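You operate a simulated robot arm through the tools that you are given. There is no shell and no other tool. Be economical: measure what you need, move in short steps, check, and stop when the job is done.

You run a simulated two-armed robot. Do the job below in one go: nothing can be reset, and whatever is moved stays where it is left.

## Task
Wind the strap tail back to the yellow mark and clip it.
Fine: first open the blue clip and set the yellow lever to RUN, then turn the reel; then shut the clip and set the lever to STOP. Where these are worked on the way, their far stop is far enough and under half their travel is too little: blue clip, yellow lever.
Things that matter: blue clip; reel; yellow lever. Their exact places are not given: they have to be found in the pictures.

It is judged by the outcome, as a careful person would: the job done as asked, and still so three seconds after it is handed in. It fails if anything else is knocked over, pushed out of place, dropped, spilled or broken.

## Robot
Two 7-joint arms with fingered hands on one trunk, on a base that drives. Base frame: it is fixed to the floor where the robot stands at the start and does not move with it; the origin is under the middle of the robot, x ahead of it, y to its left, z up. Readings come in m, rad, newtons and seconds.
The left shoulder is at the start at [0.021, 0.213, 1.323], the right one opposite. With the tool pointing down near the work surface each hand reaches from about 0.1 to 0.48 m from the robot's upright axis, wherever it stands, measured 20 degrees to its own side. Places, roughly: blue clip [0.6, 0, 1]; reel [0.5, 0.1, 0.6]; yellow lever [0.4, 0.1, 1.1]. Payload 3.6 kg a hand.
Tool frame (each hand has its own): the origin (TCP) lies between the finger pads and is the grasp point; the fingertips stand 0.022 m ahead of it; z points along the fingers, y is the line along which they close. The gripper opens to 0.132 m. The gripper's body begins 0.06 m behind the TCP. The gripper is a hand of 4 fingers: y runs from the thumb to the fingers, the wrist lies at [0, 0, -0.203] in the tool frame, and closing takes about 1.5 s.
Orientation is that of the tool frame in the base frame, as a unit quaternion [w, x, y, z]. With the fingers straight down and closing along the base's y, the tool's x points along the base's -x, its y along +y and its z along -z.

## Interface
- The arms move only by the tool move_arm. It takes "left_motion", "right_motion" or both (then of equal length, played together; a hand with none holds still); each is a list of rows, each a list of 6 numbers: the turn, a rotation vector about the tool's x, y, z in rad, then the shift along the tool's x, y, z in m. In form: [[ax, ay, az, tx, ty, tz], ...]. A call has 1 to 8 rows; each row shifts and turns the commanded pose from where the row before left it, along the tool's axes as they then stand. "left_gripper" and "right_gripper" are, for a hand that has rows, the finger opening in m, from 0 to 0.132, set as the call begins (left out, the last holds). Rows are played at 5 a second. More than 0.05 m and 0.15 rad between two rows, or a gripper value outside its range, and nothing of the call is played. A pose out of reach is approached as far as the arm can. The call stops where the force on the tool passes 40 N (or 10 N more than at its start, if that is more) or the arm is blocked; 0.2 s more then pass. Each finger travels about 0.108 m/s and halts on what it meets, pressing with about 33 N; the grip force reading is that of the motor and also rises with nothing between the fingers. The clock runs only during rows and for 0.2 s after the last one: add rows that do not move to give the fingers time. It gives the time, the measured TCP pose, the force on the tool (base axes), the opening and the grip force at its end, in the units of the frame above (readings bear some noise), with the torque about the TCP (base axes, N m) and any sound that the robot's microphone picked up.
- Cameras (640 x 400 px; columns grow to the right, rows downward): "scene" is now at [0.1669, 0.0019, 1.2351]; the picture's right is [0.03, -1.00, 0.00], its down [-0.37, -0.01, -0.93] and it looks along [0.93, 0.03, -0.37] (base axes); focal length 214 px, centre (320, 200). "left" rides on the left gripper at [-0.053, -0.053, -0.084] in its tool frame; the picture's right is [0.71, -0.71, 0.00], its down [0.53, 0.53, -0.67] and it looks along [0.47, 0.47, 0.74] (tool axes); focal length 247 px, centre (320, 200). "right" rides on the right gripper at [0.053, -0.053, -0.084] in its tool frame; the picture's right is [0.71, 0.71, 0.00], its down [-0.53, 0.53, -0.67] and it looks along [-0.47, 0.47, 0.74] (tool axes); focal length 247 px, centre (320, 200).
- capture(camera): a new picture of that camera. The clock stands still meanwhile.
- lift_body(by): slides the trunk up (or, below 0, down) by that many m; the arms and the scene camera ride with it, the base frame stays. It gives what a move gives, with no picture.
- drive_base(legs): drives the robot by 1 to 6 legs, each [ahead, turn to the left] in m and rad, along the robot's own axes; the way and the turn of a leg run together, so that a leg with both is an arc; at most 1.5 m and 3.142 rad a leg. The arms and the cameras ride along, it lands a little off, and it stops where it bumps. It gives what a move gives.
- move_fingers(finger1, finger2, finger3, thumb_bend, hand): sets how far each is bent, from 0 (flat) to 1 (curled in); at 0.3 the hand is open as for a grip, at 0.7 the pads meet at the TCP. One left out holds its place. A second passes; each finger stops where it meets its share of the squeeze, and holds until it gets a number again. A gripper value or a shape takes the hand back. It gives what a move gives, with no picture; readings hold the bend of each and the force on the fingers (four entries, about 0 where the hand has none), thumb and palm.
- preshape(shape, hand): the hand has 4 fingers and takes this shape, open, in about a second: jaw (thumb against the fingers, like two jaws); tri (thumb and two fingers); tip (a fingertip pinch); poke (one finger out to press); point (the index stretched); flat (the hand flat); cup (the hand cupped); fist (a fist). The gripper value then closes the fingers along that shape, each until it touches; the sizes above hold for jaw. It gives what a move gives, with no picture.
- aim_head(pan, tilt): turns the head with the scene camera to pan (to the left, within 1.047 rad either way) and tilt (down, from -0.506 to 1.204), counted from straight ahead of the robot. It gives what a move gives.
- pixel_to_xyz(camera, pixels): for up to 12 pixels [column, row] of the newest picture of that camera ("zoom" is the newest enlarged one), the place [x, y, z] in the base frame of the surface seen there, good to about 0.002 m. The clock stands still meanwhile.
- inspect(camera, box): a new picture of the part [left, top, right, bottom] of that camera's present view, enlarged. The clock stands still meanwhile.
- close_job(): hands the job in; it is judged then, once.

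Keep the steps short. Do not move on a guess: measure, check each grasp and each placing, and mend mistakes. In all there are 80 turns and 62 pictures (those below and enlarged ones count). Leave the grippers open and the arms clear of the work at the hand-in unless told otherwise, and finish with a single line.

The tools are called after ">>>" by a JSON object that holds its "name" and its "arguments". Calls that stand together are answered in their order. move_arm: Moves the arms, as the interface text tells. Its arguments: {"type":"object","properties":{"left_motion":{"type":"array","items":{"type":"array","items":{"type":"number"}}},"left_gripper":{"type":"number"},"right_motion":{"type":"array","items":{"type":"array","items":{"type":"number"}}},"right_gripper":{"type":"number"}},"required":[]} The other tools are called the same way: lift_body (by) slides the trunk up or down; preshape (shape, hand) gives the hand a shape; move_fingers (finger1, finger2, finger3, thumb_bend, hand) moves the fingers one by one; drive_base (legs) drives the base; aim_head (pan, tilt) turns the head that bears the scene camera; capture (camera) takes a picture; pixel_to_xyz (camera, pixels) gives the place of the surface under pixels of a picture; inspect (camera, box) takes an enlarged picture of a part of a camera's view; close_job () hands the job in.

At the start:

```text
time_s: 0.0
left_tool_pos: [0.4862, 0.3185, 1.303]
left_tcp_rot: [-0.001, 0.002, 1.0, 0.0]
left_contact_force: [0.5, 0.5, 0.3]
left_wrist_torque: [-0.03, -0.01, -0.01]
left_opening: 0.1321
left_grip_force: 0.0
left_shape: jaw
left_bend: [0.3, 0.3, 0.3, 0.3]
left_finger forces: [0.1, 0.0, 0.0, 0.0, 0.0, 0.1]
right_tool_pos: [0.3458, -0.0795, 1.3039]
right_tcp_rot: [-0.001, 0.003, 1.0, 0.0]
right_contact_force: [-0.4, 0.2, 0.1]
right_wrist_torque: [0.01, 0.02, 0.04]
right_opening: 0.1323
right_grip_force: 0.0
right_shape: jaw
right_bend: [0.3, 0.3, 0.3, 0.3]
right_finger forces: [0.0, 0.0, 0.0, 0.0, 0.1, 0.0]
trunk travel left (down, up): [-0.6, 0.076]
robot x, y, heading: [-0.003, -0.0013, 0.002]
head pan, tilt: [0.033, 0.38]
```

scene: 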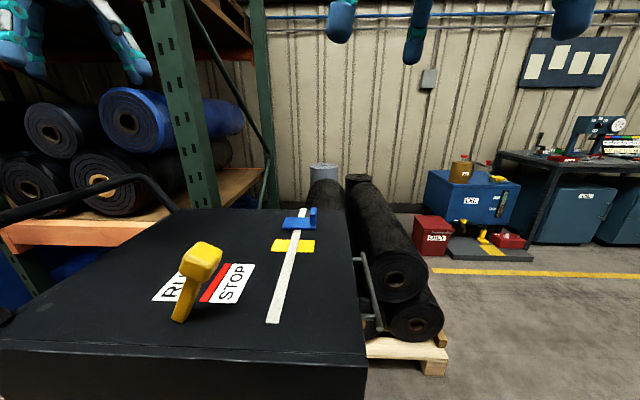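
right: 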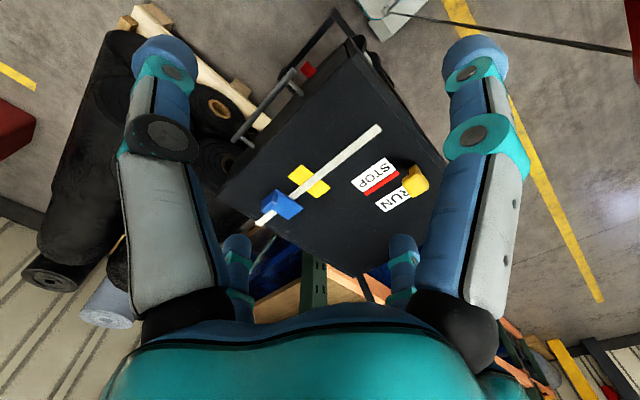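
left: 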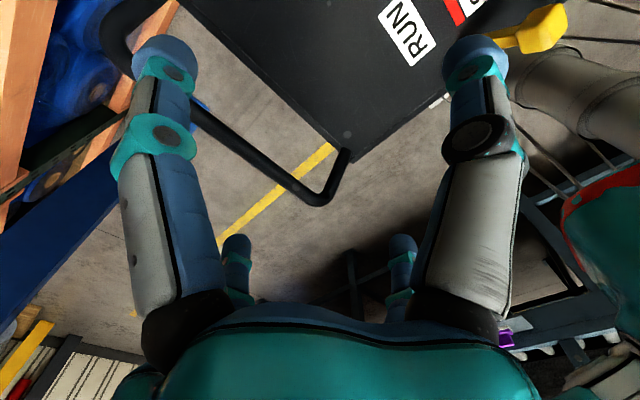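

The picture shows a black cart top with the yellow lever near (195,280), the blue clip near (298,220), and no reel yet. I'll zoom in on the top, then measure.

>>> {"name": "inspect", "arguments": {"camera": "scene", "box": [140, 190, 380, 340]}}

>>> {"name": "pixel_to_xyz", "arguments": {"camera": "scene", "pixels": [[202, 258], [180, 312], [298, 223], [312, 213], [303, 212], [293, 246], [274, 320], [240, 280], [175, 285], [358, 350], [10, 345], [352, 215]]}}

>>> {"name": "aim_head", "arguments": {"pan": 0.2, "tilt": 1.1}}

>>> {"name": "capture", "arguments": {"camera": "scene"}}

```text
2.67 times, centred on (260, 265) of scene
```

zoom: 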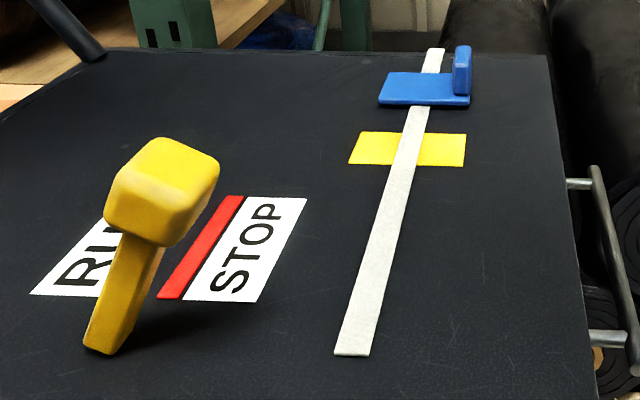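

```text
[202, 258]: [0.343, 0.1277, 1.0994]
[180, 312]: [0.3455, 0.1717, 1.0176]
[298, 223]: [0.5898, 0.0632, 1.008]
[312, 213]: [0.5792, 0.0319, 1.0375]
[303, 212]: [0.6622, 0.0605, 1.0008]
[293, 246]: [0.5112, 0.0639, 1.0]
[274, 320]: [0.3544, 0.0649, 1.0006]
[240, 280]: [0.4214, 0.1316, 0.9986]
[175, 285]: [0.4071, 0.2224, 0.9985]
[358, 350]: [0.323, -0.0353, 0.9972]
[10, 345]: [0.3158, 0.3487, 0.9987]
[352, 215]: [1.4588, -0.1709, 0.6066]
```

```text
time_s: 1.1
left_tool_pos: [0.4868, 0.3186, 1.3038]
left_tcp_rot: [0.0, 0.003, 1.0, 0.0]
left_contact_force: [0.3, -0.3, 0.0]
left_wrist_torque: [0.0, 0.0, 0.0]
left_opening: 0.1318
left_grip_force: 0.0
left_shape: jaw
left_bend: [0.3, 0.3, 0.3, 0.3]
left_finger forces: [0.0, 0.1, 0.1, 0.1, 0.1, 0.1]
right_tool_pos: [0.3455, -0.0789, 1.3041]
right_tcp_rot: [-0.001, 0.002, 1.0, 0.0]
right_contact_force: [-0.4, -0.5, 0.6]
right_wrist_torque: [0.02, -0.02, -0.01]
right_opening: 0.1319
right_grip_force: 0.1
right_shape: jaw
right_bend: [0.3, 0.3, 0.3, 0.3]
right_finger forces: [0.0, 0.1, 0.1, 0.0, 0.0, 0.1]
trunk travel left (down, up): [-0.6, 0.076]
robot x, y, heading: [-0.0021, -0.0002, 0.006]
head pan, tilt: [0.201, 1.1]
```

```text
57 pictures are left
```

scene: 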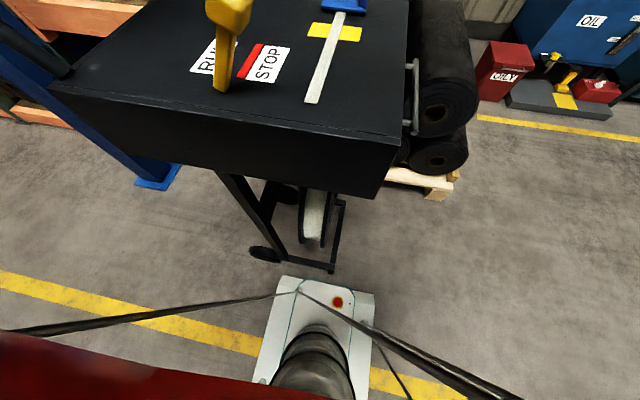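

The reel hangs below the cart, near (313,215). I'll back away so the arms clear the cart, lower the trunk, and look at it level.

>>> {"name": "inspect", "arguments": {"camera": "scene", "box": [220, 160, 420, 285]}}

>>> {"name": "drive_base", "arguments": {"legs": [[-0.5, 0]]}}

>>> {"name": "lift_body", "arguments": {"by": -0.45}}

>>> {"name": "aim_head", "arguments": {"pan": 0.1, "tilt": 0.25}}

>>> {"name": "capture", "arguments": {"camera": "scene"}}

```text
3.20 times, centred on (320, 222) of scene
```

zoom: 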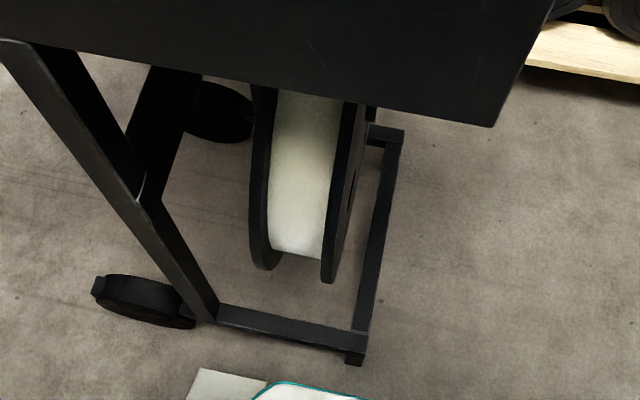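

```text
time_s: 4.0
left_tool_pos: [-0.008, 0.3179, 1.3029]
left_tcp_rot: [-0.001, 0.003, 1.0, 0.0]
left_contact_force: [-0.1, -0.8, -0.9]
left_wrist_torque: [0.01, -0.02, 0.01]
left_opening: 0.1315
left_grip_force: 0.0
left_shape: jaw
left_bend: [0.3, 0.3, 0.3, 0.3]
left_finger forces: [0.0, 0.1, 0.1, 0.0, 0.0, 0.0]
right_tool_pos: [-0.1505, -0.08, 1.3049]
right_tcp_rot: [0.0, 0.004, 1.0, 0.0]
right_contact_force: [0.4, -0.2, -0.3]
right_wrist_torque: [-0.01, -0.01, 0.02]
right_opening: 0.1318
right_grip_force: 0.0
right_shape: jaw
right_bend: [0.3, 0.3, 0.3, 0.3]
right_finger forces: [0.1, 0.1, 0.1, 0.0, 0.0, 0.1]
trunk travel left (down, up): [-0.6, 0.076]
robot x, y, heading: [-0.4939, -0.0017, -0.003]
head pan, tilt: [0.201, 1.1]
```

```text
refused: -0.45 is not a number from -0.4 to 0.4
```

```text
time_s: 5.2
left_tool_pos: [-0.0093, 0.3171, 1.3053]
left_tcp_rot: [-0.001, 0.003, 1.0, 0.001]
left_contact_force: [-0.4, 0.9, 1.0]
left_wrist_torque: [-0.01, 0.01, -0.01]
left_opening: 0.1323
left_grip_force: 0.1
left_shape: jaw
left_bend: [0.3, 0.3, 0.3, 0.3]
left_finger forces: [0.0, 0.0, 0.1, 0.0, 0.0, 0.0]
right_tool_pos: [-0.1505, -0.0799, 1.3048]
right_tcp_rot: [0.0, 0.003, 1.0, 0.0]
right_contact_force: [0.0, 0.6, -0.7]
right_wrist_torque: [-0.01, -0.01, 0.01]
right_opening: 0.1322
right_grip_force: 0.1
right_shape: jaw
right_bend: [0.3, 0.3, 0.3, 0.3]
right_finger forces: [0.1, 0.1, 0.1, 0.0, 0.0, 0.0]
trunk travel left (down, up): [-0.6, 0.076]
robot x, y, heading: [-0.4968, 0.001, 0.0]
head pan, tilt: [0.099, 0.25]
```

```text
55 pictures are left
```

scene: 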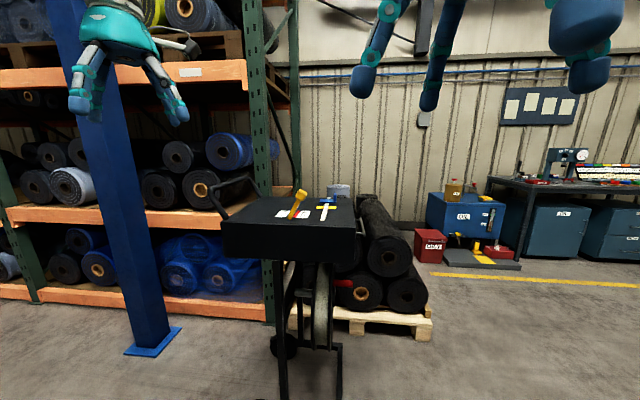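

There is something red at (343,283) by the reel. I'll lower the trunk and zoom in.

>>> {"name": "lift_body", "arguments": {"by": -0.4}}

>>> {"name": "inspect", "arguments": {"camera": "scene", "box": [220, 110, 420, 310]}}

```text
time_s: 9.0
left_tool_pos: [-0.0086, 0.3186, 0.9044]
left_tcp_rot: [0.0, 0.003, 1.0, 0.0]
left_contact_force: [0.8, 0.0, -0.3]
left_wrist_torque: [0.03, -0.02, 0.02]
left_opening: 0.1319
left_grip_force: 0.1
left_shape: jaw
left_bend: [0.3, 0.3, 0.3, 0.3]
left_finger forces: [0.0, 0.1, 0.0, 0.1, 0.1, 0.1]
right_tool_pos: [-0.1502, -0.0799, 0.9047]
right_tcp_rot: [-0.002, 0.004, 1.0, 0.0]
right_contact_force: [0.1, 0.4, -0.8]
right_wrist_torque: [0.03, -0.02, 0.03]
right_opening: 0.1319
right_grip_force: 0.1
right_shape: jaw
right_bend: [0.3, 0.3, 0.3, 0.3]
right_finger forces: [0.1, 0.1, 0.0, 0.1, 0.1, 0.1]
trunk travel left (down, up): [-0.2, 0.476]
robot x, y, heading: [-0.4944, -0.0021, 0.003]
head pan, tilt: [0.099, 0.25]
```

```text
2.00 times, centred on (320, 210) of scene
```

zoom: 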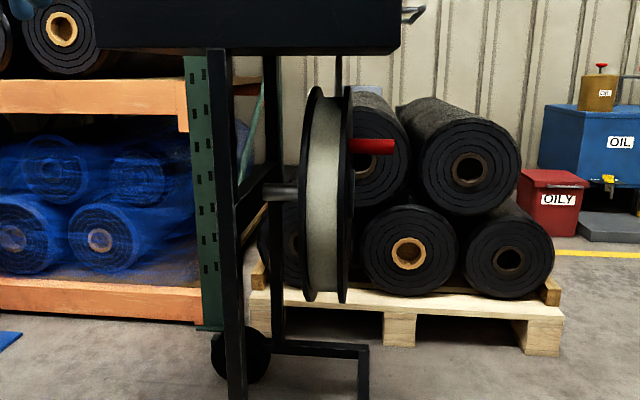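

The reel's axle runs along y, and a red crank peg sticks out of the right flange. I'll measure those points.

>>> {"name": "pixel_to_xyz", "arguments": {"camera": "zoom", "pixels": [[356, 146], [374, 146], [392, 146], [374, 153], [316, 90], [316, 298], [347, 100], [346, 298], [346, 195], [285, 192], [232, 200], [400, 50]]}}

>>> {"name": "pixel_to_xyz", "arguments": {"camera": "zoom", "pixels": [[325, 125], [325, 195], [325, 270], [338, 70], [363, 370], [275, 100], [95, 30], [440, 115], [440, 200], [351, 195], [350, 150]]}}

```text
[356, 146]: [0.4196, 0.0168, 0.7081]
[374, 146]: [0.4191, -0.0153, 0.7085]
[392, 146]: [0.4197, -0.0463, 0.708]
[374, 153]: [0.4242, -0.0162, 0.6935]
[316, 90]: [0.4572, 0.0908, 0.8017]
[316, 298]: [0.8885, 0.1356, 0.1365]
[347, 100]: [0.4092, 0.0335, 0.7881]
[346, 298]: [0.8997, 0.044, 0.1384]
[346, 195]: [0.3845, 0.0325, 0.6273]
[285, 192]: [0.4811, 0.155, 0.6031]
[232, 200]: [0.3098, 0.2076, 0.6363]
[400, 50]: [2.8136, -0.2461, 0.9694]
```

```text
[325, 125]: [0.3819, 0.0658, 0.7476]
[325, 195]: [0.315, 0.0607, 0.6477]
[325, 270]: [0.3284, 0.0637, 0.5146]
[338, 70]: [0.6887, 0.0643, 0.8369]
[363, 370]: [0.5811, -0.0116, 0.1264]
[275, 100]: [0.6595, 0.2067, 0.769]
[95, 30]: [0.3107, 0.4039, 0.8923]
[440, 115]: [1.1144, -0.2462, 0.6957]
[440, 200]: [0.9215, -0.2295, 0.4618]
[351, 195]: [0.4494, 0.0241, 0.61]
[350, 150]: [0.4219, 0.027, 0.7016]
```

The peg is at about (0.427, -0.01, 0.70), the axle near (0.48, y, 0.60), and the drum radius is about 0.17. I'll do the lever first, from the front: raise the trunk, drive back in, and look closely.

>>> {"name": "lift_body", "arguments": {"by": 0.4}}

>>> {"name": "drive_base", "arguments": {"legs": [[0.49, 0]]}}

>>> {"name": "aim_head", "arguments": {"pan": 0.2, "tilt": 0.7}}

>>> {"name": "capture", "arguments": {"camera": "scene"}}

>>> {"name": "inspect", "arguments": {"camera": "scene", "box": [240, 80, 400, 200]}}

```text
time_s: 12.8
left_tool_pos: [-0.0082, 0.3185, 1.3046]
left_tcp_rot: [-0.001, 0.002, 1.0, 0.001]
left_contact_force: [0.5, 0.3, -1.4]
left_wrist_torque: [0.01, -0.01, -0.03]
left_opening: 0.132
left_grip_force: 0.0
left_shape: jaw
left_bend: [0.3, 0.3, 0.3, 0.3]
left_finger forces: [0.0, 0.0, 0.0, 0.1, 0.0, 0.0]
right_tool_pos: [-0.1509, -0.0799, 1.3031]
right_tcp_rot: [0.0, 0.004, 1.0, 0.0]
right_contact_force: [0.5, 0.6, 0.3]
right_wrist_torque: [0.0, -0.01, 0.0]
right_opening: 0.1318
right_grip_force: 0.0
right_shape: jaw
right_bend: [0.3, 0.3, 0.3, 0.3]
right_finger forces: [0.1, 0.0, 0.0, 0.0, 0.0, 0.0]
trunk travel left (down, up): [-0.6, 0.076]
robot x, y, heading: [-0.4945, -0.0038, -0.001]
head pan, tilt: [0.099, 0.25]
```

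```text
time_s: 15.7
left_tool_pos: [0.4847, 0.3169, 1.3042]
left_tcp_rot: [-0.001, 0.004, 1.0, 0.0]
left_contact_force: [-0.4, 0.2, -0.4]
left_wrist_torque: [0.02, 0.01, -0.02]
left_opening: 0.1319
left_grip_force: 0.0
left_shape: jaw
left_bend: [0.3, 0.3, 0.3, 0.3]
left_finger forces: [0.0, 0.0, 0.0, 0.0, 0.0, 0.1]
right_tool_pos: [0.3412, -0.0803, 1.3046]
right_tcp_rot: [-0.001, 0.004, 1.0, 0.0]
right_contact_force: [0.1, 0.0, -0.5]
right_wrist_torque: [0.01, -0.05, 0.0]
right_opening: 0.1318
right_grip_force: 0.1
right_shape: jaw
right_bend: [0.3, 0.3, 0.3, 0.3]
right_finger forces: [0.0, 0.0, 0.1, 0.1, 0.0, 0.0]
trunk travel left (down, up): [-0.6, 0.076]
robot x, y, heading: [-0.0054, 0.0008, -0.001]
head pan, tilt: [0.099, 0.25]
```

```text
time_s: 16.6
left_tool_pos: [0.4829, 0.3173, 1.3055]
left_tcp_rot: [0.0, 0.003, 1.0, 0.0]
left_contact_force: [-0.1, -0.3, -0.3]
left_wrist_torque: [0.02, -0.03, 0.0]
left_opening: 0.1318
left_grip_force: 0.1
left_shape: jaw
left_bend: [0.3, 0.3, 0.3, 0.3]
left_finger forces: [0.1, 0.0, 0.0, 0.1, 0.0, 0.1]
right_tool_pos: [0.3412, -0.0825, 1.3049]
right_tcp_rot: [0.001, 0.003, 1.0, 0.0]
right_contact_force: [-0.5, 0.0, 0.0]
right_wrist_torque: [0.01, 0.02, -0.02]
right_opening: 0.1321
right_grip_force: 0.0
right_shape: jaw
right_bend: [0.3, 0.3, 0.3, 0.3]
right_finger forces: [0.0, 0.0, 0.0, 0.0, 0.0, 0.1]
trunk travel left (down, up): [-0.6, 0.076]
robot x, y, heading: [-0.0008, -0.0022, 0.001]
head pan, tilt: [0.201, 0.7]
```

```text
53 pictures are left
```

scene: 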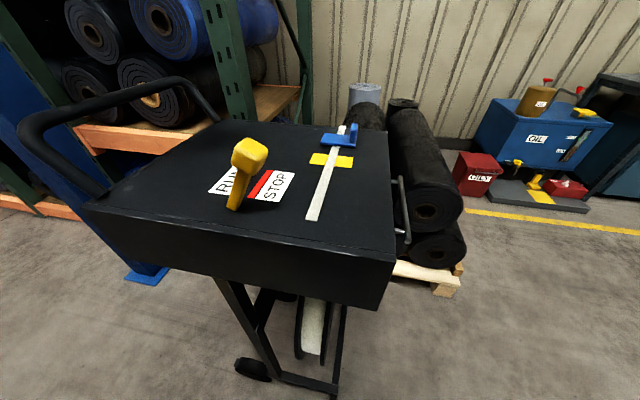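

```text
3.33 times, centred on (320, 140) of scene
```

zoom: 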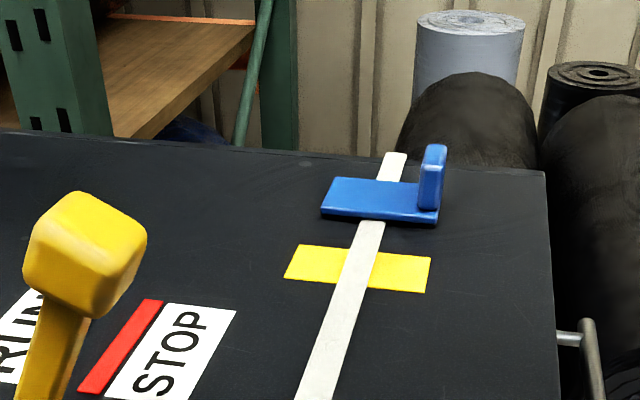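

I'll measure the clip's corners, the lever's knob and stem, and the side handle.

>>> {"name": "pixel_to_xyz", "arguments": {"camera": "zoom", "pixels": [[325, 205], [335, 185], [433, 217], [380, 200], [433, 150], [425, 185], [441, 185], [330, 216], [585, 330], [300, 260], [425, 275], [370, 300]]}}

>>> {"name": "pixel_to_xyz", "arguments": {"camera": "scene", "pixels": [[247, 143], [235, 160], [264, 152], [250, 166], [236, 195], [231, 208], [242, 206], [404, 185], [399, 240], [85, 205], [395, 260], [330, 395]]}}

```text
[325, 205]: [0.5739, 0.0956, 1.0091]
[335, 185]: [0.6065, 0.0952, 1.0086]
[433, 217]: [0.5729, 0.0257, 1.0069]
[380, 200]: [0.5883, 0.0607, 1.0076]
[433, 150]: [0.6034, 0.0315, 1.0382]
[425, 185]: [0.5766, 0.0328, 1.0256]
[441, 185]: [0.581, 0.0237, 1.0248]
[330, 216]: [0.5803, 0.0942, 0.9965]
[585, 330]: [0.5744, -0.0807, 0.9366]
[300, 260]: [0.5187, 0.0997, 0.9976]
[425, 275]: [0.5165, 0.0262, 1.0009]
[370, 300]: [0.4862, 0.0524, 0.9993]
```

```text
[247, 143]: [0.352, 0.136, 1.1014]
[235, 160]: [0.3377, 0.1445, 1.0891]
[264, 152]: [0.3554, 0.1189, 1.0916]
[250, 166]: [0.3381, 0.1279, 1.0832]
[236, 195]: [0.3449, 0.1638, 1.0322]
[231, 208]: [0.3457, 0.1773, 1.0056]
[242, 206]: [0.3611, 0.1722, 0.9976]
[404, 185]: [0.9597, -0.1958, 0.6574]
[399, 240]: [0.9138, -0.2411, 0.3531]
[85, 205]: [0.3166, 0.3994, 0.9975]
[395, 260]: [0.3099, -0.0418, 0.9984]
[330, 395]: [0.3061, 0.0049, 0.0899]
```

The knob centre is about (0.357, 0.131, 1.085), leaning toward STOP over its pivot at y≈0.175. I'll bring the open left hand above it and move the right hand aside.

>>> {"name": "move_arm", "arguments": {"left_motion": [[0, 0, 0, 0.0252, -0.0344, 0], [0, 0, 0, 0.0252, -0.0344, 0], [0, 0, 0, 0.0252, -0.0344, 0], [0, 0, 0, 0.0252, -0.0344, 0], [0, 0, 0, 0.0252, -0.0344, 0], [0, 0, 0, 0, 0, 0.04]], "right_motion": [[0, 0, 0, 0, -0.03, 0], [0, 0, 0, 0, -0.03, 0], [0, 0, 0, 0, -0.03, 0], [0, 0, 0, 0, -0.03, 0], [0, 0, 0, 0, -0.02, 0], [0, 0, 0, 0, 0, 0]]}}

>>> {"name": "capture", "arguments": {"camera": "left"}}

```text
time_s: 18.0
left_tool_pos: [0.3594, 0.1459, 1.2622]
left_tcp_rot: [-0.001, 0.003, 1.0, -0.002]
left_contact_force: [0.3, -1.0, -1.1]
left_wrist_torque: [0.0, 0.0, 0.0]
left_opening: 0.1319
left_grip_force: 0.1
left_shape: jaw
left_bend: [0.3, 0.3, 0.3, 0.3]
left_finger forces: [0.1, 0.0, 0.0, 0.1, 0.0, 0.0]
right_tool_pos: [0.3408, -0.2198, 1.3044]
right_tcp_rot: [-0.001, 0.003, 1.0, -0.001]
right_contact_force: [0.6, -0.4, 0.8]
right_wrist_torque: [-0.01, 0.0, 0.04]
right_opening: 0.1317
right_grip_force: 0.0
right_shape: jaw
right_bend: [0.3, 0.3, 0.3, 0.3]
right_finger forces: [0.1, 0.0, 0.0, 0.0, 0.1, 0.0]
trunk travel left (down, up): [-0.6, 0.076]
robot x, y, heading: [-0.0069, -0.0014, -0.0]
head pan, tilt: [0.201, 0.7]
```

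```text
51 pictures are left
```

left: 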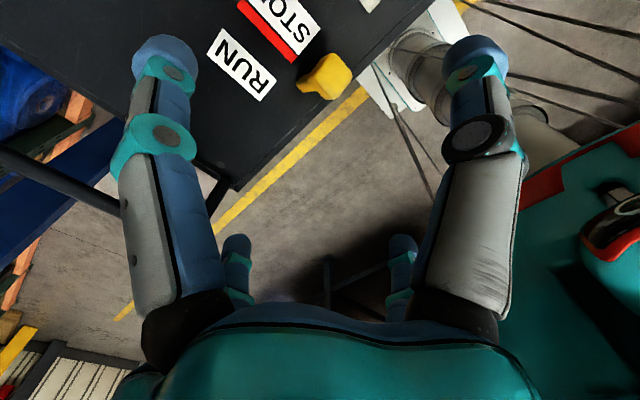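

The knob sits between the fingers in view. I'll lower the hand to straddle it, at TCP z≈1.09.

>>> {"name": "move_arm", "arguments": {"left_motion": [[0, 0, 0, 0, 0, 0.04], [0, 0, 0, 0, -0.005, 0.04], [0, 0, 0, 0, 0, 0.04], [0, 0, 0, 0, 0, 0.03], [0, 0, 0, 0, 0, 0.02]]}}

>>> {"name": "capture", "arguments": {"camera": "scene"}}

```text
time_s: 19.2
left_tool_pos: [0.3547, 0.141, 1.097]
left_tcp_rot: [0.0, 0.003, 1.0, -0.001]
left_contact_force: [0.0, -0.2, 0.2]
left_wrist_torque: [0.02, 0.02, -0.01]
left_opening: 0.1319
left_grip_force: 0.1
left_shape: jaw
left_bend: [0.3, 0.3, 0.3, 0.3]
left_finger forces: [0.0, 0.0, 0.0, 0.0, 0.0, 0.1]
right_tool_pos: [0.3403, -0.2204, 1.305]
right_tcp_rot: [-0.002, 0.003, 1.0, 0.0]
right_contact_force: [-0.3, -0.3, 0.4]
right_wrist_torque: [-0.02, -0.01, 0.0]
right_opening: 0.1317
right_grip_force: 0.1
right_shape: jaw
right_bend: [0.3, 0.3, 0.3, 0.3]
right_finger forces: [0.0, 0.0, 0.0, 0.1, 0.0, 0.0]
trunk travel left (down, up): [-0.6, 0.076]
robot x, y, heading: [-0.0033, -0.0006, 0.007]
head pan, tilt: [0.201, 0.7]
```

```text
50 pictures are left
```

scene: 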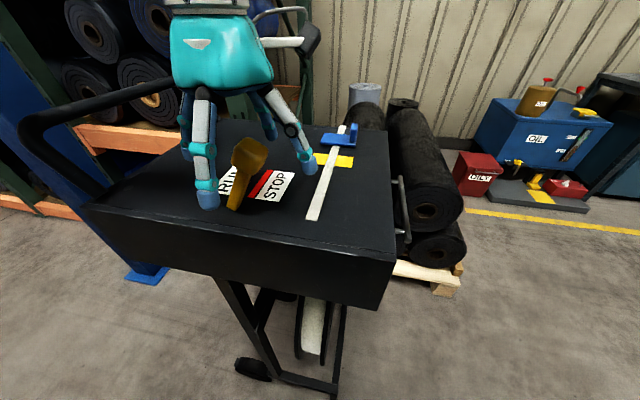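

The fingers straddle the knob. I'll narrow the opening and push the knob in +y toward RUN.

>>> {"name": "move_arm", "arguments": {"left_motion": [[0, 0, 0, 0, -0.01, 0], [0, 0, 0, 0, 0, 0], [0, 0, 0, 0, 0, 0], [0, 0, 0, 0, 0.03, 0], [0, 0, 0, 0, 0.02, 0], [0, 0, 0, 0, 0.02, 0], [0, 0, 0, 0, 0.02, 0], [0, 0, 0, 0, 0.02, 0]], "left_gripper": 0.075}}

>>> {"name": "capture", "arguments": {"camera": "scene"}}

```text
time_s: 21.0
left_tool_pos: [0.3574, 0.2421, 1.0953]
left_tcp_rot: [0.0, 0.004, 1.0, -0.001]
left_contact_force: [0.2, 0.4, -0.1]
left_wrist_torque: [-0.04, 0.01, 0.01]
left_opening: 0.0753
left_grip_force: 0.1
left_shape: jaw
left_bend: [0.33, 0.33, 0.33, 0.7]
left_finger forces: [0.0, 0.0, 0.0, 0.0, 0.0, 0.0]
right_tool_pos: [0.3392, -0.2204, 1.3037]
right_tcp_rot: [0.001, 0.003, 1.0, -0.001]
right_contact_force: [-0.1, -0.6, 1.1]
right_wrist_torque: [0.02, 0.02, 0.0]
right_opening: 0.1321
right_grip_force: 0.0
right_shape: jaw
right_bend: [0.3, 0.3, 0.3, 0.3]
right_finger forces: [0.0, 0.1, 0.0, 0.0, 0.0, 0.0]
trunk travel left (down, up): [-0.6, 0.076]
robot x, y, heading: [-0.0007, -0.0037, -0.003]
head pan, tilt: [0.201, 0.7]
```

```text
49 pictures are left
```

scene: 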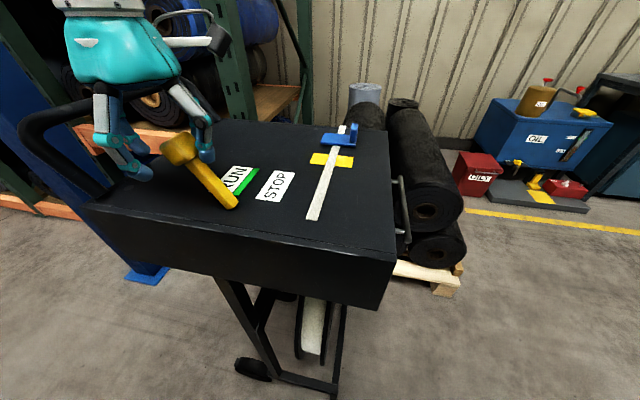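

The indicator turned green on the RUN side. I'll push on a little to be sure the lever reaches its far stop.

>>> {"name": "move_arm", "arguments": {"left_motion": [[0, 0, 0, 0, 0.01, 0.005], [0, 0, 0, 0, 0.01, 0.005], [0, 0, 0, 0, 0.01, 0.0]]}}

>>> {"name": "inspect", "arguments": {"camera": "scene", "box": [80, 80, 320, 230]}}

```text
time_s: 21.8
left_tool_pos: [0.357, 0.2674, 1.0857]
left_tcp_rot: [0.0, 0.004, 1.0, -0.003]
left_contact_force: [0.0, -19.4, 7.7]
left_wrist_torque: [-0.44, 0.0, 0.06]
left_opening: 0.0838
left_grip_force: 0.0
left_shape: jaw
left_bend: [0.33, 0.33, 0.33, 0.7]
left_finger forces: [0.0, 0.1, 0.1, 0.1, 19.7, 0.0]
right_tool_pos: [0.3387, -0.2246, 1.304]
right_tcp_rot: [0.0, 0.004, 1.0, 0.002]
right_contact_force: [0.0, -0.6, -0.4]
right_wrist_torque: [0.01, 0.01, 0.01]
right_opening: 0.1317
right_grip_force: 0.0
right_shape: jaw
right_bend: [0.3, 0.3, 0.3, 0.3]
right_finger forces: [0.0, 0.1, 0.0, 0.0, 0.1, 0.0]
trunk travel left (down, up): [-0.6, 0.076]
robot x, y, heading: [-0.0041, 0.0017, -0.002]
head pan, tilt: [0.201, 0.7]
```

```text
2.67 times, centred on (200, 155) of scene
```

zoom: 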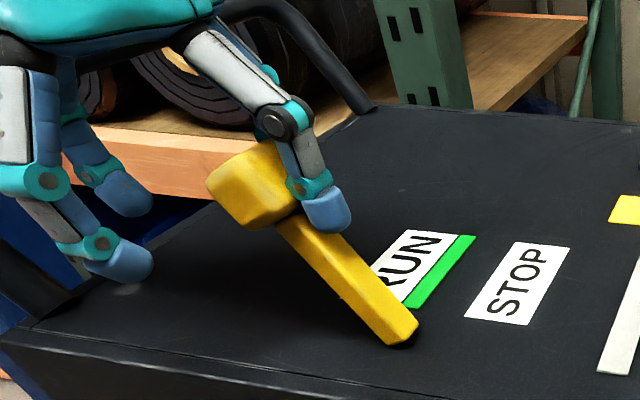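

It hit the stop at 19 N, so the lever is fully at RUN. I'll release and raise the hand, then drive to the cart's right side to face the clip and reel crank.

>>> {"name": "move_arm", "arguments": {"left_motion": [[0, 0, 0, 0, -0.012, 0], [0, 0, 0, 0, 0, 0], [0, 0, 0, 0, 0, -0.05], [0, 0, 0, 0, 0, -0.05], [0, 0, 0, 0, 0, -0.05], [0, 0, 0, 0, 0, -0.05]], "left_gripper": 0.1}}

>>> {"name": "drive_base", "arguments": {"legs": [[-0.4, 0], [0, -1.5708], [0.6, 0], [0, 1.5708], [0.88, 0]]}}

>>> {"name": "aim_head", "arguments": {"pan": 0.9, "tilt": 0.5}}

>>> {"name": "capture", "arguments": {"camera": "scene"}}

```text
time_s: 23.2
left_tool_pos: [0.3589, 0.2615, 1.2851]
left_tcp_rot: [-0.001, 0.004, 1.0, -0.001]
left_contact_force: [-0.7, 0.0, -0.5]
left_wrist_torque: [-0.03, 0.0, -0.01]
left_opening: 0.0997
left_grip_force: 0.1
left_shape: jaw
left_bend: [0.26, 0.26, 0.26, 0.55]
left_finger forces: [0.1, 0.0, 0.1, 0.1, 0.0, 0.0]
right_tool_pos: [0.3393, -0.2227, 1.3036]
right_tcp_rot: [0.0, 0.003, 1.0, -0.001]
right_contact_force: [-0.2, -0.7, -0.3]
right_wrist_torque: [-0.01, 0.02, 0.02]
right_opening: 0.1319
right_grip_force: 0.1
right_shape: jaw
right_bend: [0.3, 0.3, 0.3, 0.3]
right_finger forces: [0.0, 0.0, 0.0, 0.1, 0.1, 0.0]
trunk travel left (down, up): [-0.6, 0.076]
robot x, y, heading: [-0.0038, -0.0007, -0.003]
head pan, tilt: [0.201, 0.7]
```

```text
time_s: 28.4
left_tool_pos: [-0.0101, -0.2236, 1.2872]
left_tcp_rot: [0.001, 0.541, 0.841, 0.0]
left_contact_force: [-1.0, -0.2, 0.5]
left_wrist_torque: [-0.01, -0.04, -0.02]
left_opening: 0.0999
left_grip_force: 0.1
left_shape: jaw
left_bend: [0.26, 0.26, 0.26, 0.55]
left_finger forces: [0.0, 0.1, 0.1, 0.1, 0.1, 0.0]
right_tool_pos: [-0.4564, -0.4086, 1.3059]
right_tcp_rot: [0.001, 0.542, 0.84, 0.002]
right_contact_force: [-0.2, 0.2, -0.1]
right_wrist_torque: [0.02, -0.02, -0.01]
right_opening: 0.132
right_grip_force: 0.1
right_shape: jaw
right_bend: [0.3, 0.3, 0.3, 0.3]
right_finger forces: [0.1, 0.0, 0.0, 0.0, 0.1, 0.1]
trunk travel left (down, up): [-0.6, 0.076]
robot x, y, heading: [-0.3586, 0.019, -1.177]
head pan, tilt: [0.201, 0.7]
stopped in leg 2: the robot was blocked; the commanded pose is now the measured one
```

```text
time_s: 29.5
left_tool_pos: [-0.0074, -0.2217, 1.2865]
left_tcp_rot: [0.0, 0.541, 0.841, -0.001]
left_contact_force: [0.2, 0.1, -0.1]
left_wrist_torque: [0.01, -0.02, -0.01]
left_opening: 0.1002
left_grip_force: 0.0
left_shape: jaw
left_bend: [0.26, 0.26, 0.26, 0.55]
left_finger forces: [0.0, 0.0, 0.0, 0.0, 0.1, 0.0]
right_tool_pos: [-0.452, -0.4078, 1.3057]
right_tcp_rot: [0.0, 0.542, 0.841, 0.0]
right_contact_force: [-0.2, 0.6, -0.5]
right_wrist_torque: [0.01, 0.0, 0.02]
right_opening: 0.1319
right_grip_force: 0.0
right_shape: jaw
right_bend: [0.3, 0.3, 0.3, 0.3]
right_finger forces: [0.0, 0.1, 0.0, 0.1, 0.1, 0.1]
trunk travel left (down, up): [-0.6, 0.076]
robot x, y, heading: [-0.3593, 0.0153, -1.173]
head pan, tilt: [0.901, 0.499]
```

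```text
47 pictures are left
```

scene: 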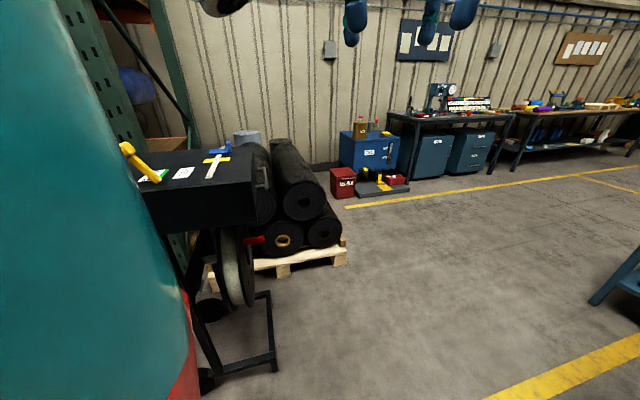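

The turn was blocked by something. I'll look to the right and use the hand cameras to find out what it was.

>>> {"name": "aim_head", "arguments": {"pan": -1.0, "tilt": 0.7}}

>>> {"name": "capture", "arguments": {"camera": "scene"}}

>>> {"name": "capture", "arguments": {"camera": "right"}}

```text
time_s: 31.4
left_tool_pos: [-0.0048, -0.2208, 1.2867]
left_tcp_rot: [0.0, 0.541, 0.841, 0.0]
left_contact_force: [0.2, 0.3, 0.7]
left_wrist_torque: [0.0, 0.0, -0.02]
left_opening: 0.1001
left_grip_force: 0.1
left_shape: jaw
left_bend: [0.26, 0.26, 0.26, 0.55]
left_finger forces: [0.1, 0.1, 0.1, 0.0, 0.0, 0.0]
right_tool_pos: [-0.4532, -0.4077, 1.3069]
right_tcp_rot: [0.0, 0.541, 0.841, 0.0]
right_contact_force: [0.2, 0.4, 0.9]
right_wrist_torque: [0.01, 0.05, 0.03]
right_opening: 0.1322
right_grip_force: 0.2
right_shape: jaw
right_bend: [0.3, 0.3, 0.3, 0.3]
right_finger forces: [0.0, 0.0, 0.1, 0.0, 0.1, 0.0]
trunk travel left (down, up): [-0.6, 0.076]
robot x, y, heading: [-0.3588, 0.0189, -1.176]
head pan, tilt: [-1.0, 0.7]
```

```text
46 pictures are left
```

scene: 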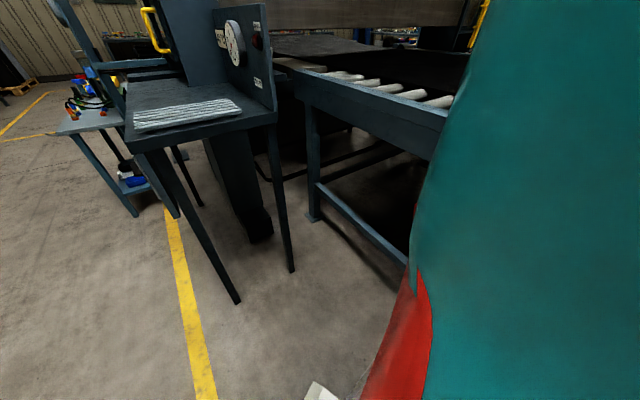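

```text
45 pictures are left
```

right: 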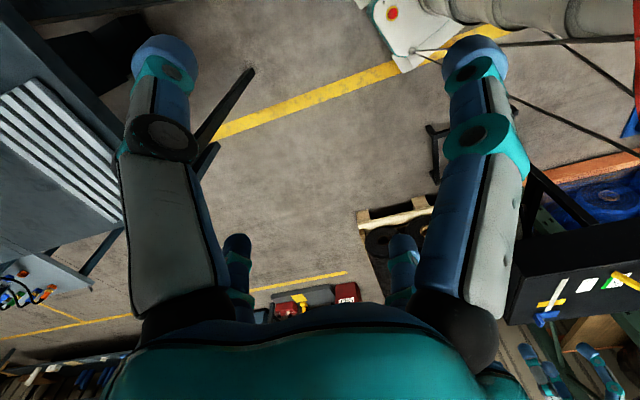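

A roller table and a machine stand behind me to the right. I'll measure how close they are before driving on.

>>> {"name": "pixel_to_xyz", "arguments": {"camera": "scene", "pixels": [[236, 300], [292, 268], [275, 115], [128, 140], [265, 20], [440, 115], [410, 255], [315, 215], [120, 212], [200, 380]]}}

```text
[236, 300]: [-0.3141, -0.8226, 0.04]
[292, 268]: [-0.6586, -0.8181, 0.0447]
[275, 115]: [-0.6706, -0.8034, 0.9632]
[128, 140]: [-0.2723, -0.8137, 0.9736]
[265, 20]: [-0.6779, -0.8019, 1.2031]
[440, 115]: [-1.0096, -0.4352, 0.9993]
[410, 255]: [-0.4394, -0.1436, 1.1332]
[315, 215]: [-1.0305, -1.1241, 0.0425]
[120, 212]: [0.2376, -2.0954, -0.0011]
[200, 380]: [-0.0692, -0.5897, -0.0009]
```

The machine is at x<-0.27, y<-0.80, so driving ahead along this heading is clear. I'll go 0.5 m and then turn back to heading 0.

>>> {"name": "drive_base", "arguments": {"legs": [[0.5, 0], [0, 1.176], [0.5, 0]]}}

>>> {"name": "aim_head", "arguments": {"pan": 0.9, "tilt": 0.6}}

>>> {"name": "capture", "arguments": {"camera": "scene"}}

```text
time_s: 36.8
left_tool_pos: [0.2282, -0.2671, 1.2856]
left_tcp_rot: [-0.001, 0.068, 0.998, -0.001]
left_contact_force: [0.1, 0.7, -0.9]
left_wrist_torque: [-0.05, -0.01, 0.01]
left_opening: 0.0998
left_grip_force: 0.1
left_shape: jaw
left_bend: [0.26, 0.26, 0.26, 0.55]
left_finger forces: [0.1, 0.1, 0.1, 0.0, 0.1, 0.1]
right_tool_pos: [0.1458, -0.7443, 1.3068]
right_tcp_rot: [0.0, 0.07, 0.998, -0.001]
right_contact_force: [0.4, 0.6, -0.3]
right_wrist_torque: [-0.05, -0.03, 0.01]
right_opening: 0.132
right_grip_force: 0.1
right_shape: jaw
right_bend: [0.3, 0.3, 0.3, 0.3]
right_finger forces: [0.1, 0.1, 0.0, 0.0, 0.1, 0.0]
trunk travel left (down, up): [-0.6, 0.076]
robot x, y, heading: [-0.1758, -0.4835, -0.138]
head pan, tilt: [-1.0, 0.7]
stopped in leg 2: the robot was blocked; the commanded pose is now the measured one
```

```text
time_s: 38.6
left_tool_pos: [0.228, -0.2713, 1.2867]
left_tcp_rot: [0.0, 0.069, 0.998, 0.0]
left_contact_force: [0.1, 0.2, -0.7]
left_wrist_torque: [-0.03, 0.01, -0.03]
left_opening: 0.0997
left_grip_force: 0.1
left_shape: jaw
left_bend: [0.26, 0.26, 0.26, 0.55]
left_finger forces: [0.0, 0.1, 0.0, 0.1, 0.0, 0.0]
right_tool_pos: [0.1441, -0.7479, 1.3072]
right_tcp_rot: [0.0, 0.069, 0.998, 0.0]
right_contact_force: [0.0, 0.6, 0.0]
right_wrist_torque: [0.01, -0.01, 0.0]
right_opening: 0.1317
right_grip_force: 0.1
right_shape: jaw
right_bend: [0.3, 0.3, 0.3, 0.3]
right_finger forces: [0.0, 0.1, 0.0, 0.0, 0.1, 0.0]
trunk travel left (down, up): [-0.6, 0.076]
robot x, y, heading: [-0.1753, -0.4797, -0.14]
head pan, tilt: [0.901, 0.6]
```

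```text
44 pictures are left
```

scene: 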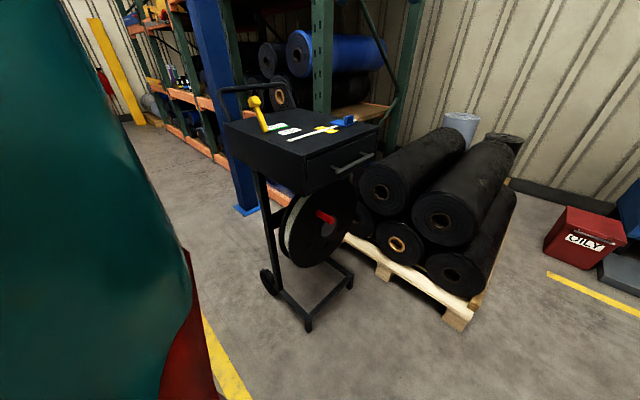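

This view shows the reel, the red peg and the pallet. I'll measure the pallet corner, side handle, peg and axle.

>>> {"name": "pixel_to_xyz", "arguments": {"camera": "scene", "pixels": [[456, 326], [440, 232], [462, 285], [350, 285], [308, 328], [348, 163], [373, 155], [332, 219], [317, 212], [320, 235], [298, 190], [322, 155]]}}

>>> {"name": "inspect", "arguments": {"camera": "scene", "box": [210, 80, 400, 280]}}

```text
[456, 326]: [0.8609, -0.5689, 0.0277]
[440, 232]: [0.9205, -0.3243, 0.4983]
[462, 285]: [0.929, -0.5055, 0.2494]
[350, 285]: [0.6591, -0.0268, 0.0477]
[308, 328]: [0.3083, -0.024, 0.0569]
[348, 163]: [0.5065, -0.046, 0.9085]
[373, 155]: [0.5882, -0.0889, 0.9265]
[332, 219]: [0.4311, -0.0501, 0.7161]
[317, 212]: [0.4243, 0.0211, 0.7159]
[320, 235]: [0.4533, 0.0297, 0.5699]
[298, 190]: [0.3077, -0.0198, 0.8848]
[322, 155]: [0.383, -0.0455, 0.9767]
```

```text
2.00 times, centred on (305, 180) of scene
```

zoom: 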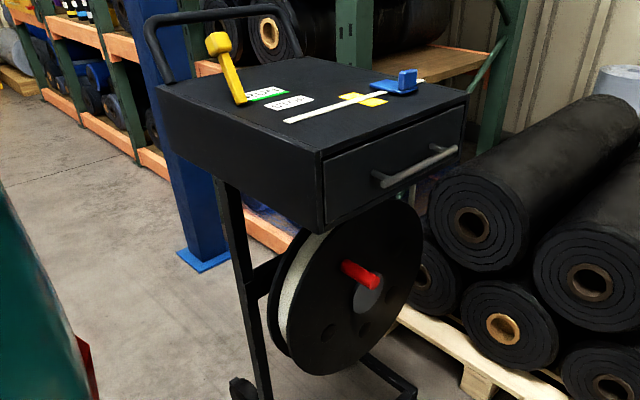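

Peg centre is about (0.428, -0.02, 0.703). I'll drive ahead 0.6 m and turn left to face the cart's side (+y).

>>> {"name": "drive_base", "arguments": {"legs": [[0.6, 0.05], [0, 1.66]]}}

>>> {"name": "aim_head", "arguments": {"pan": 0.0, "tilt": 0.6}}

>>> {"name": "capture", "arguments": {"camera": "scene"}}

```text
time_s: 44.5
left_tool_pos: [0.4274, -0.0973, 1.2875]
left_tcp_rot: [0.001, -0.446, 0.895, -0.001]
left_contact_force: [-0.2, 0.4, 0.1]
left_wrist_torque: [-0.02, -0.03, 0.04]
left_opening: 0.1001
left_grip_force: 0.1
left_shape: jaw
left_bend: [0.26, 0.26, 0.26, 0.55]
left_finger forces: [0.0, 0.1, 0.0, 0.0, 0.0, 0.0]
right_tool_pos: [0.8048, -0.4018, 1.3066]
right_tcp_rot: [-0.001, -0.446, 0.895, -0.001]
right_contact_force: [-0.6, 0.7, -0.1]
right_wrist_torque: [-0.05, -0.03, -0.01]
right_opening: 0.1321
right_grip_force: 0.1
right_shape: jaw
right_bend: [0.3, 0.3, 0.3, 0.3]
right_finger forces: [0.1, 0.0, 0.0, 0.0, 0.0, 0.1]
trunk travel left (down, up): [-0.6, 0.076]
robot x, y, heading: [0.4525, -0.5736, 0.96]
head pan, tilt: [0.901, 0.6]
stopped in leg 2: the robot was blocked; the commanded pose is now the measured one
```

```text
time_s: 45.7
left_tool_pos: [0.4279, -0.0993, 1.2881]
left_tcp_rot: [0.0, -0.446, 0.895, 0.0]
left_contact_force: [0.6, 0.5, -0.2]
left_wrist_torque: [-0.01, 0.0, 0.03]
left_opening: 0.1
left_grip_force: 0.2
left_shape: jaw
left_bend: [0.26, 0.26, 0.26, 0.55]
left_finger forces: [0.0, 0.0, 0.1, 0.0, 0.0, 0.0]
right_tool_pos: [0.8061, -0.4037, 1.3063]
right_tcp_rot: [0.0, -0.445, 0.895, 0.0]
right_contact_force: [0.4, -0.5, -0.2]
right_wrist_torque: [0.01, -0.02, 0.0]
right_opening: 0.1318
right_grip_force: 0.0
right_shape: jaw
right_bend: [0.3, 0.3, 0.3, 0.3]
right_finger forces: [0.0, 0.1, 0.1, 0.0, 0.0, 0.0]
trunk travel left (down, up): [-0.6, 0.076]
robot x, y, heading: [0.4504, -0.5783, 0.952]
head pan, tilt: [0.0, 0.6]
```

```text
42 pictures are left
```

scene: 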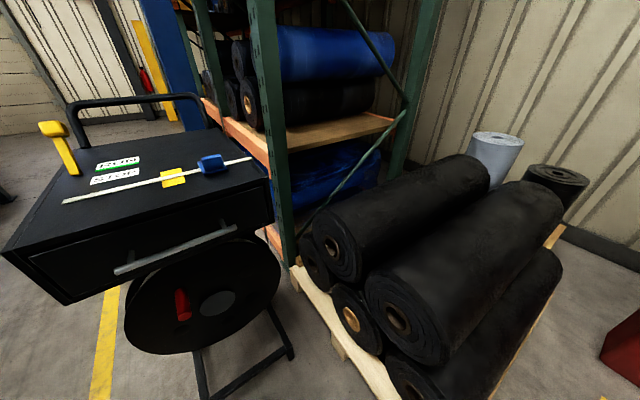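

The turn is probably blocked at the pallet corner. I'll back off 0.12 m, finish the turn, then come forward.

>>> {"name": "drive_base", "arguments": {"legs": [[-0.12, 0], [0, 0.55], [0.2, 0]]}}

>>> {"name": "aim_head", "arguments": {"pan": 0.0, "tilt": 0.7}}

>>> {"name": "capture", "arguments": {"camera": "scene"}}

```text
time_s: 49.8
left_tool_pos: [0.1224, -0.0761, 1.2883]
left_tcp_rot: [0.0, -0.674, 0.739, -0.001]
left_contact_force: [-0.6, 1.2, 0.5]
left_wrist_torque: [-0.02, -0.01, -0.03]
left_opening: 0.1003
left_grip_force: 0.0
left_shape: jaw
left_bend: [0.26, 0.26, 0.26, 0.55]
left_finger forces: [0.0, 0.0, 0.1, 0.0, 0.1, 0.0]
right_tool_pos: [0.6012, -0.1347, 1.3072]
right_tcp_rot: [0.0, -0.675, 0.738, -0.002]
right_contact_force: [0.3, 0.3, 0.8]
right_wrist_torque: [-0.05, -0.04, 0.02]
right_opening: 0.1318
right_grip_force: 0.0
right_shape: jaw
right_bend: [0.3, 0.3, 0.3, 0.3]
right_finger forces: [0.0, 0.0, 0.1, 0.0, 0.0, 0.0]
trunk travel left (down, up): [-0.6, 0.076]
robot x, y, heading: [0.4017, -0.4714, 1.509]
head pan, tilt: [0.0, 0.6]
```

```text
time_s: 50.4
left_tool_pos: [0.1235, -0.0756, 1.2878]
left_tcp_rot: [0.0, -0.673, 0.739, 0.0]
left_contact_force: [0.2, -0.2, 0.5]
left_wrist_torque: [-0.01, -0.01, -0.03]
left_opening: 0.0999
left_grip_force: 0.1
left_shape: jaw
left_bend: [0.26, 0.26, 0.26, 0.55]
left_finger forces: [0.1, 0.1, 0.0, 0.0, 0.1, 0.0]
right_tool_pos: [0.6048, -0.1363, 1.3071]
right_tcp_rot: [-0.002, -0.674, 0.739, -0.001]
right_contact_force: [-1.1, 0.2, -0.8]
right_wrist_torque: [-0.03, 0.0, -0.03]
right_opening: 0.132
right_grip_force: 0.1
right_shape: jaw
right_bend: [0.3, 0.3, 0.3, 0.3]
right_finger forces: [0.0, 0.0, 0.0, 0.0, 0.1, 0.0]
trunk travel left (down, up): [-0.6, 0.076]
robot x, y, heading: [0.4084, -0.4739, 1.511]
head pan, tilt: [0.0, 0.7]
```

```text
41 pictures are left
```

scene: 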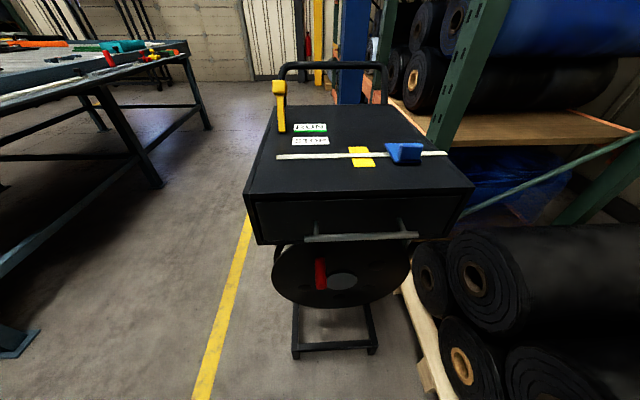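

Good view facing the cart. I'll move 0.1 m closer and zoom in on the clip's build.

>>> {"name": "drive_base", "arguments": {"legs": [[0.1, 0]]}}

>>> {"name": "inspect", "arguments": {"camera": "scene", "box": [320, 120, 480, 240]}}

```text
time_s: 51.6
left_tool_pos: [0.1283, 0.0249, 1.289]
left_tcp_rot: [-0.001, -0.675, 0.738, -0.001]
left_contact_force: [-0.3, 0.1, 0.5]
left_wrist_torque: [-0.03, 0.01, 0.02]
left_opening: 0.1
left_grip_force: 0.3
left_shape: jaw
left_bend: [0.26, 0.26, 0.26, 0.55]
left_finger forces: [0.0, 0.0, 0.0, 0.0, 0.1, 0.1]
right_tool_pos: [0.6086, -0.0331, 1.3077]
right_tcp_rot: [-0.001, -0.674, 0.739, -0.001]
right_contact_force: [0.5, 0.4, 0.0]
right_wrist_torque: [-0.01, 0.02, 0.0]
right_opening: 0.132
right_grip_force: 0.0
right_shape: jaw
right_bend: [0.3, 0.3, 0.3, 0.3]
right_finger forces: [0.1, 0.1, 0.0, 0.0, 0.0, 0.1]
trunk travel left (down, up): [-0.6, 0.076]
robot x, y, heading: [0.4061, -0.3709, 1.51]
head pan, tilt: [0.0, 0.7]
```

```text
3.33 times, centred on (400, 180) of scene
```

zoom: 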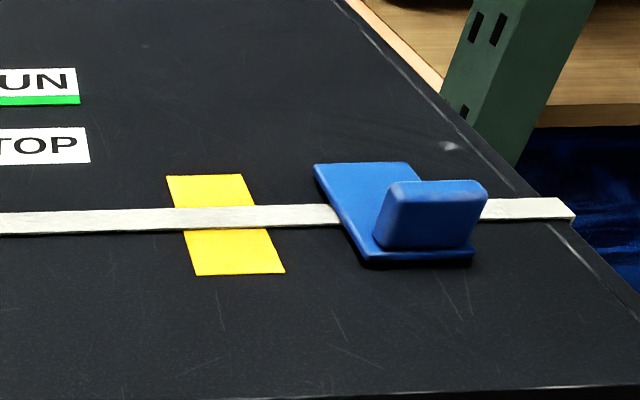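

I'll measure the yellow mark's extent and the tab's faces.

>>> {"name": "pixel_to_xyz", "arguments": {"camera": "zoom", "pixels": [[178, 195], [250, 195], [186, 235], [262, 235], [192, 268], [278, 268], [383, 215], [478, 215], [430, 190], [430, 240], [366, 259], [468, 259]]}}

>>> {"name": "pixel_to_xyz", "arguments": {"camera": "zoom", "pixels": [[318, 168], [405, 167], [430, 184], [570, 215], [340, 215]]}}

```text
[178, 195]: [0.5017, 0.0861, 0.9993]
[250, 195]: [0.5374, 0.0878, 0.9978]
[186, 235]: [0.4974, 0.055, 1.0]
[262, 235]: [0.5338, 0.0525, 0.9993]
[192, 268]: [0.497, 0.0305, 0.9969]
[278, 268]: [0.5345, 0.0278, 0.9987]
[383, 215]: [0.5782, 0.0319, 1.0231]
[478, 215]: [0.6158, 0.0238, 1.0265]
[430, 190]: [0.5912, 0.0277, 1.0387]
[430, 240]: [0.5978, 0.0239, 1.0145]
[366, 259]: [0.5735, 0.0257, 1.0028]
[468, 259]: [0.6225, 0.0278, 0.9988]
```

```text
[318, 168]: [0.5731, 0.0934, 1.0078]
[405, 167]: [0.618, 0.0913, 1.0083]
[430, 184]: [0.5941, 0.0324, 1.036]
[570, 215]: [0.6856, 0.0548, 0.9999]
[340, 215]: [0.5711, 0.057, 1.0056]
```

The mark spans x 0.497–0.537 and the tail end is now at 0.354. The tab is centred at (0.597, 0.028) with its top at z≈1.04. I'll square up the right hand, move above the tab and come partway down.

>>> {"name": "move_arm", "arguments": {"right_motion": [[0, 0, -0.061, 0, 0, 0], [0, 0, 0, -0.03, 0.006, 0], [0, 0, 0, -0.031, 0.0056, 0], [0, 0, 0, 0, 0, 0.05], [0, 0, 0, 0, 0, 0.05], [0, 0, 0, 0, 0, 0.05], [0, 0, 0, 0, 0, 0.03]], "right_gripper": 0.09}}

>>> {"name": "capture", "arguments": {"camera": "scene"}}

```text
time_s: 53.2
left_tool_pos: [0.1293, 0.024, 1.2882]
left_tcp_rot: [0.0, -0.675, 0.738, 0.0]
left_contact_force: [-0.6, -0.2, 0.8]
left_wrist_torque: [0.02, 0.0, 0.03]
left_opening: 0.1
left_grip_force: 0.2
left_shape: jaw
left_bend: [0.26, 0.26, 0.26, 0.55]
left_finger forces: [0.0, 0.0, 0.0, 0.2, 0.0, 0.1]
right_tool_pos: [0.5999, 0.0278, 1.1285]
right_tcp_rot: [0.0, -0.696, 0.718, 0.0]
right_contact_force: [-0.2, -0.1, -0.5]
right_wrist_torque: [0.04, -0.03, -0.02]
right_opening: 0.0902
right_grip_force: 0.0
right_shape: jaw
right_bend: [0.28, 0.28, 0.28, 0.68]
right_finger forces: [0.1, 0.1, 0.1, 0.0, 0.1, 0.0]
trunk travel left (down, up): [-0.6, 0.076]
robot x, y, heading: [0.4109, -0.3707, 1.511]
head pan, tilt: [0.0, 0.7]
```

```text
39 pictures are left
```

scene: 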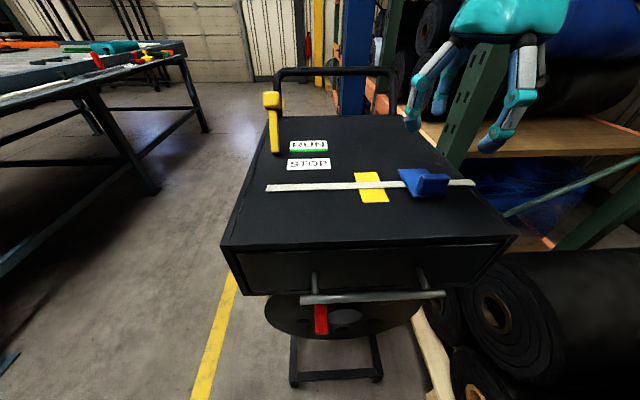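

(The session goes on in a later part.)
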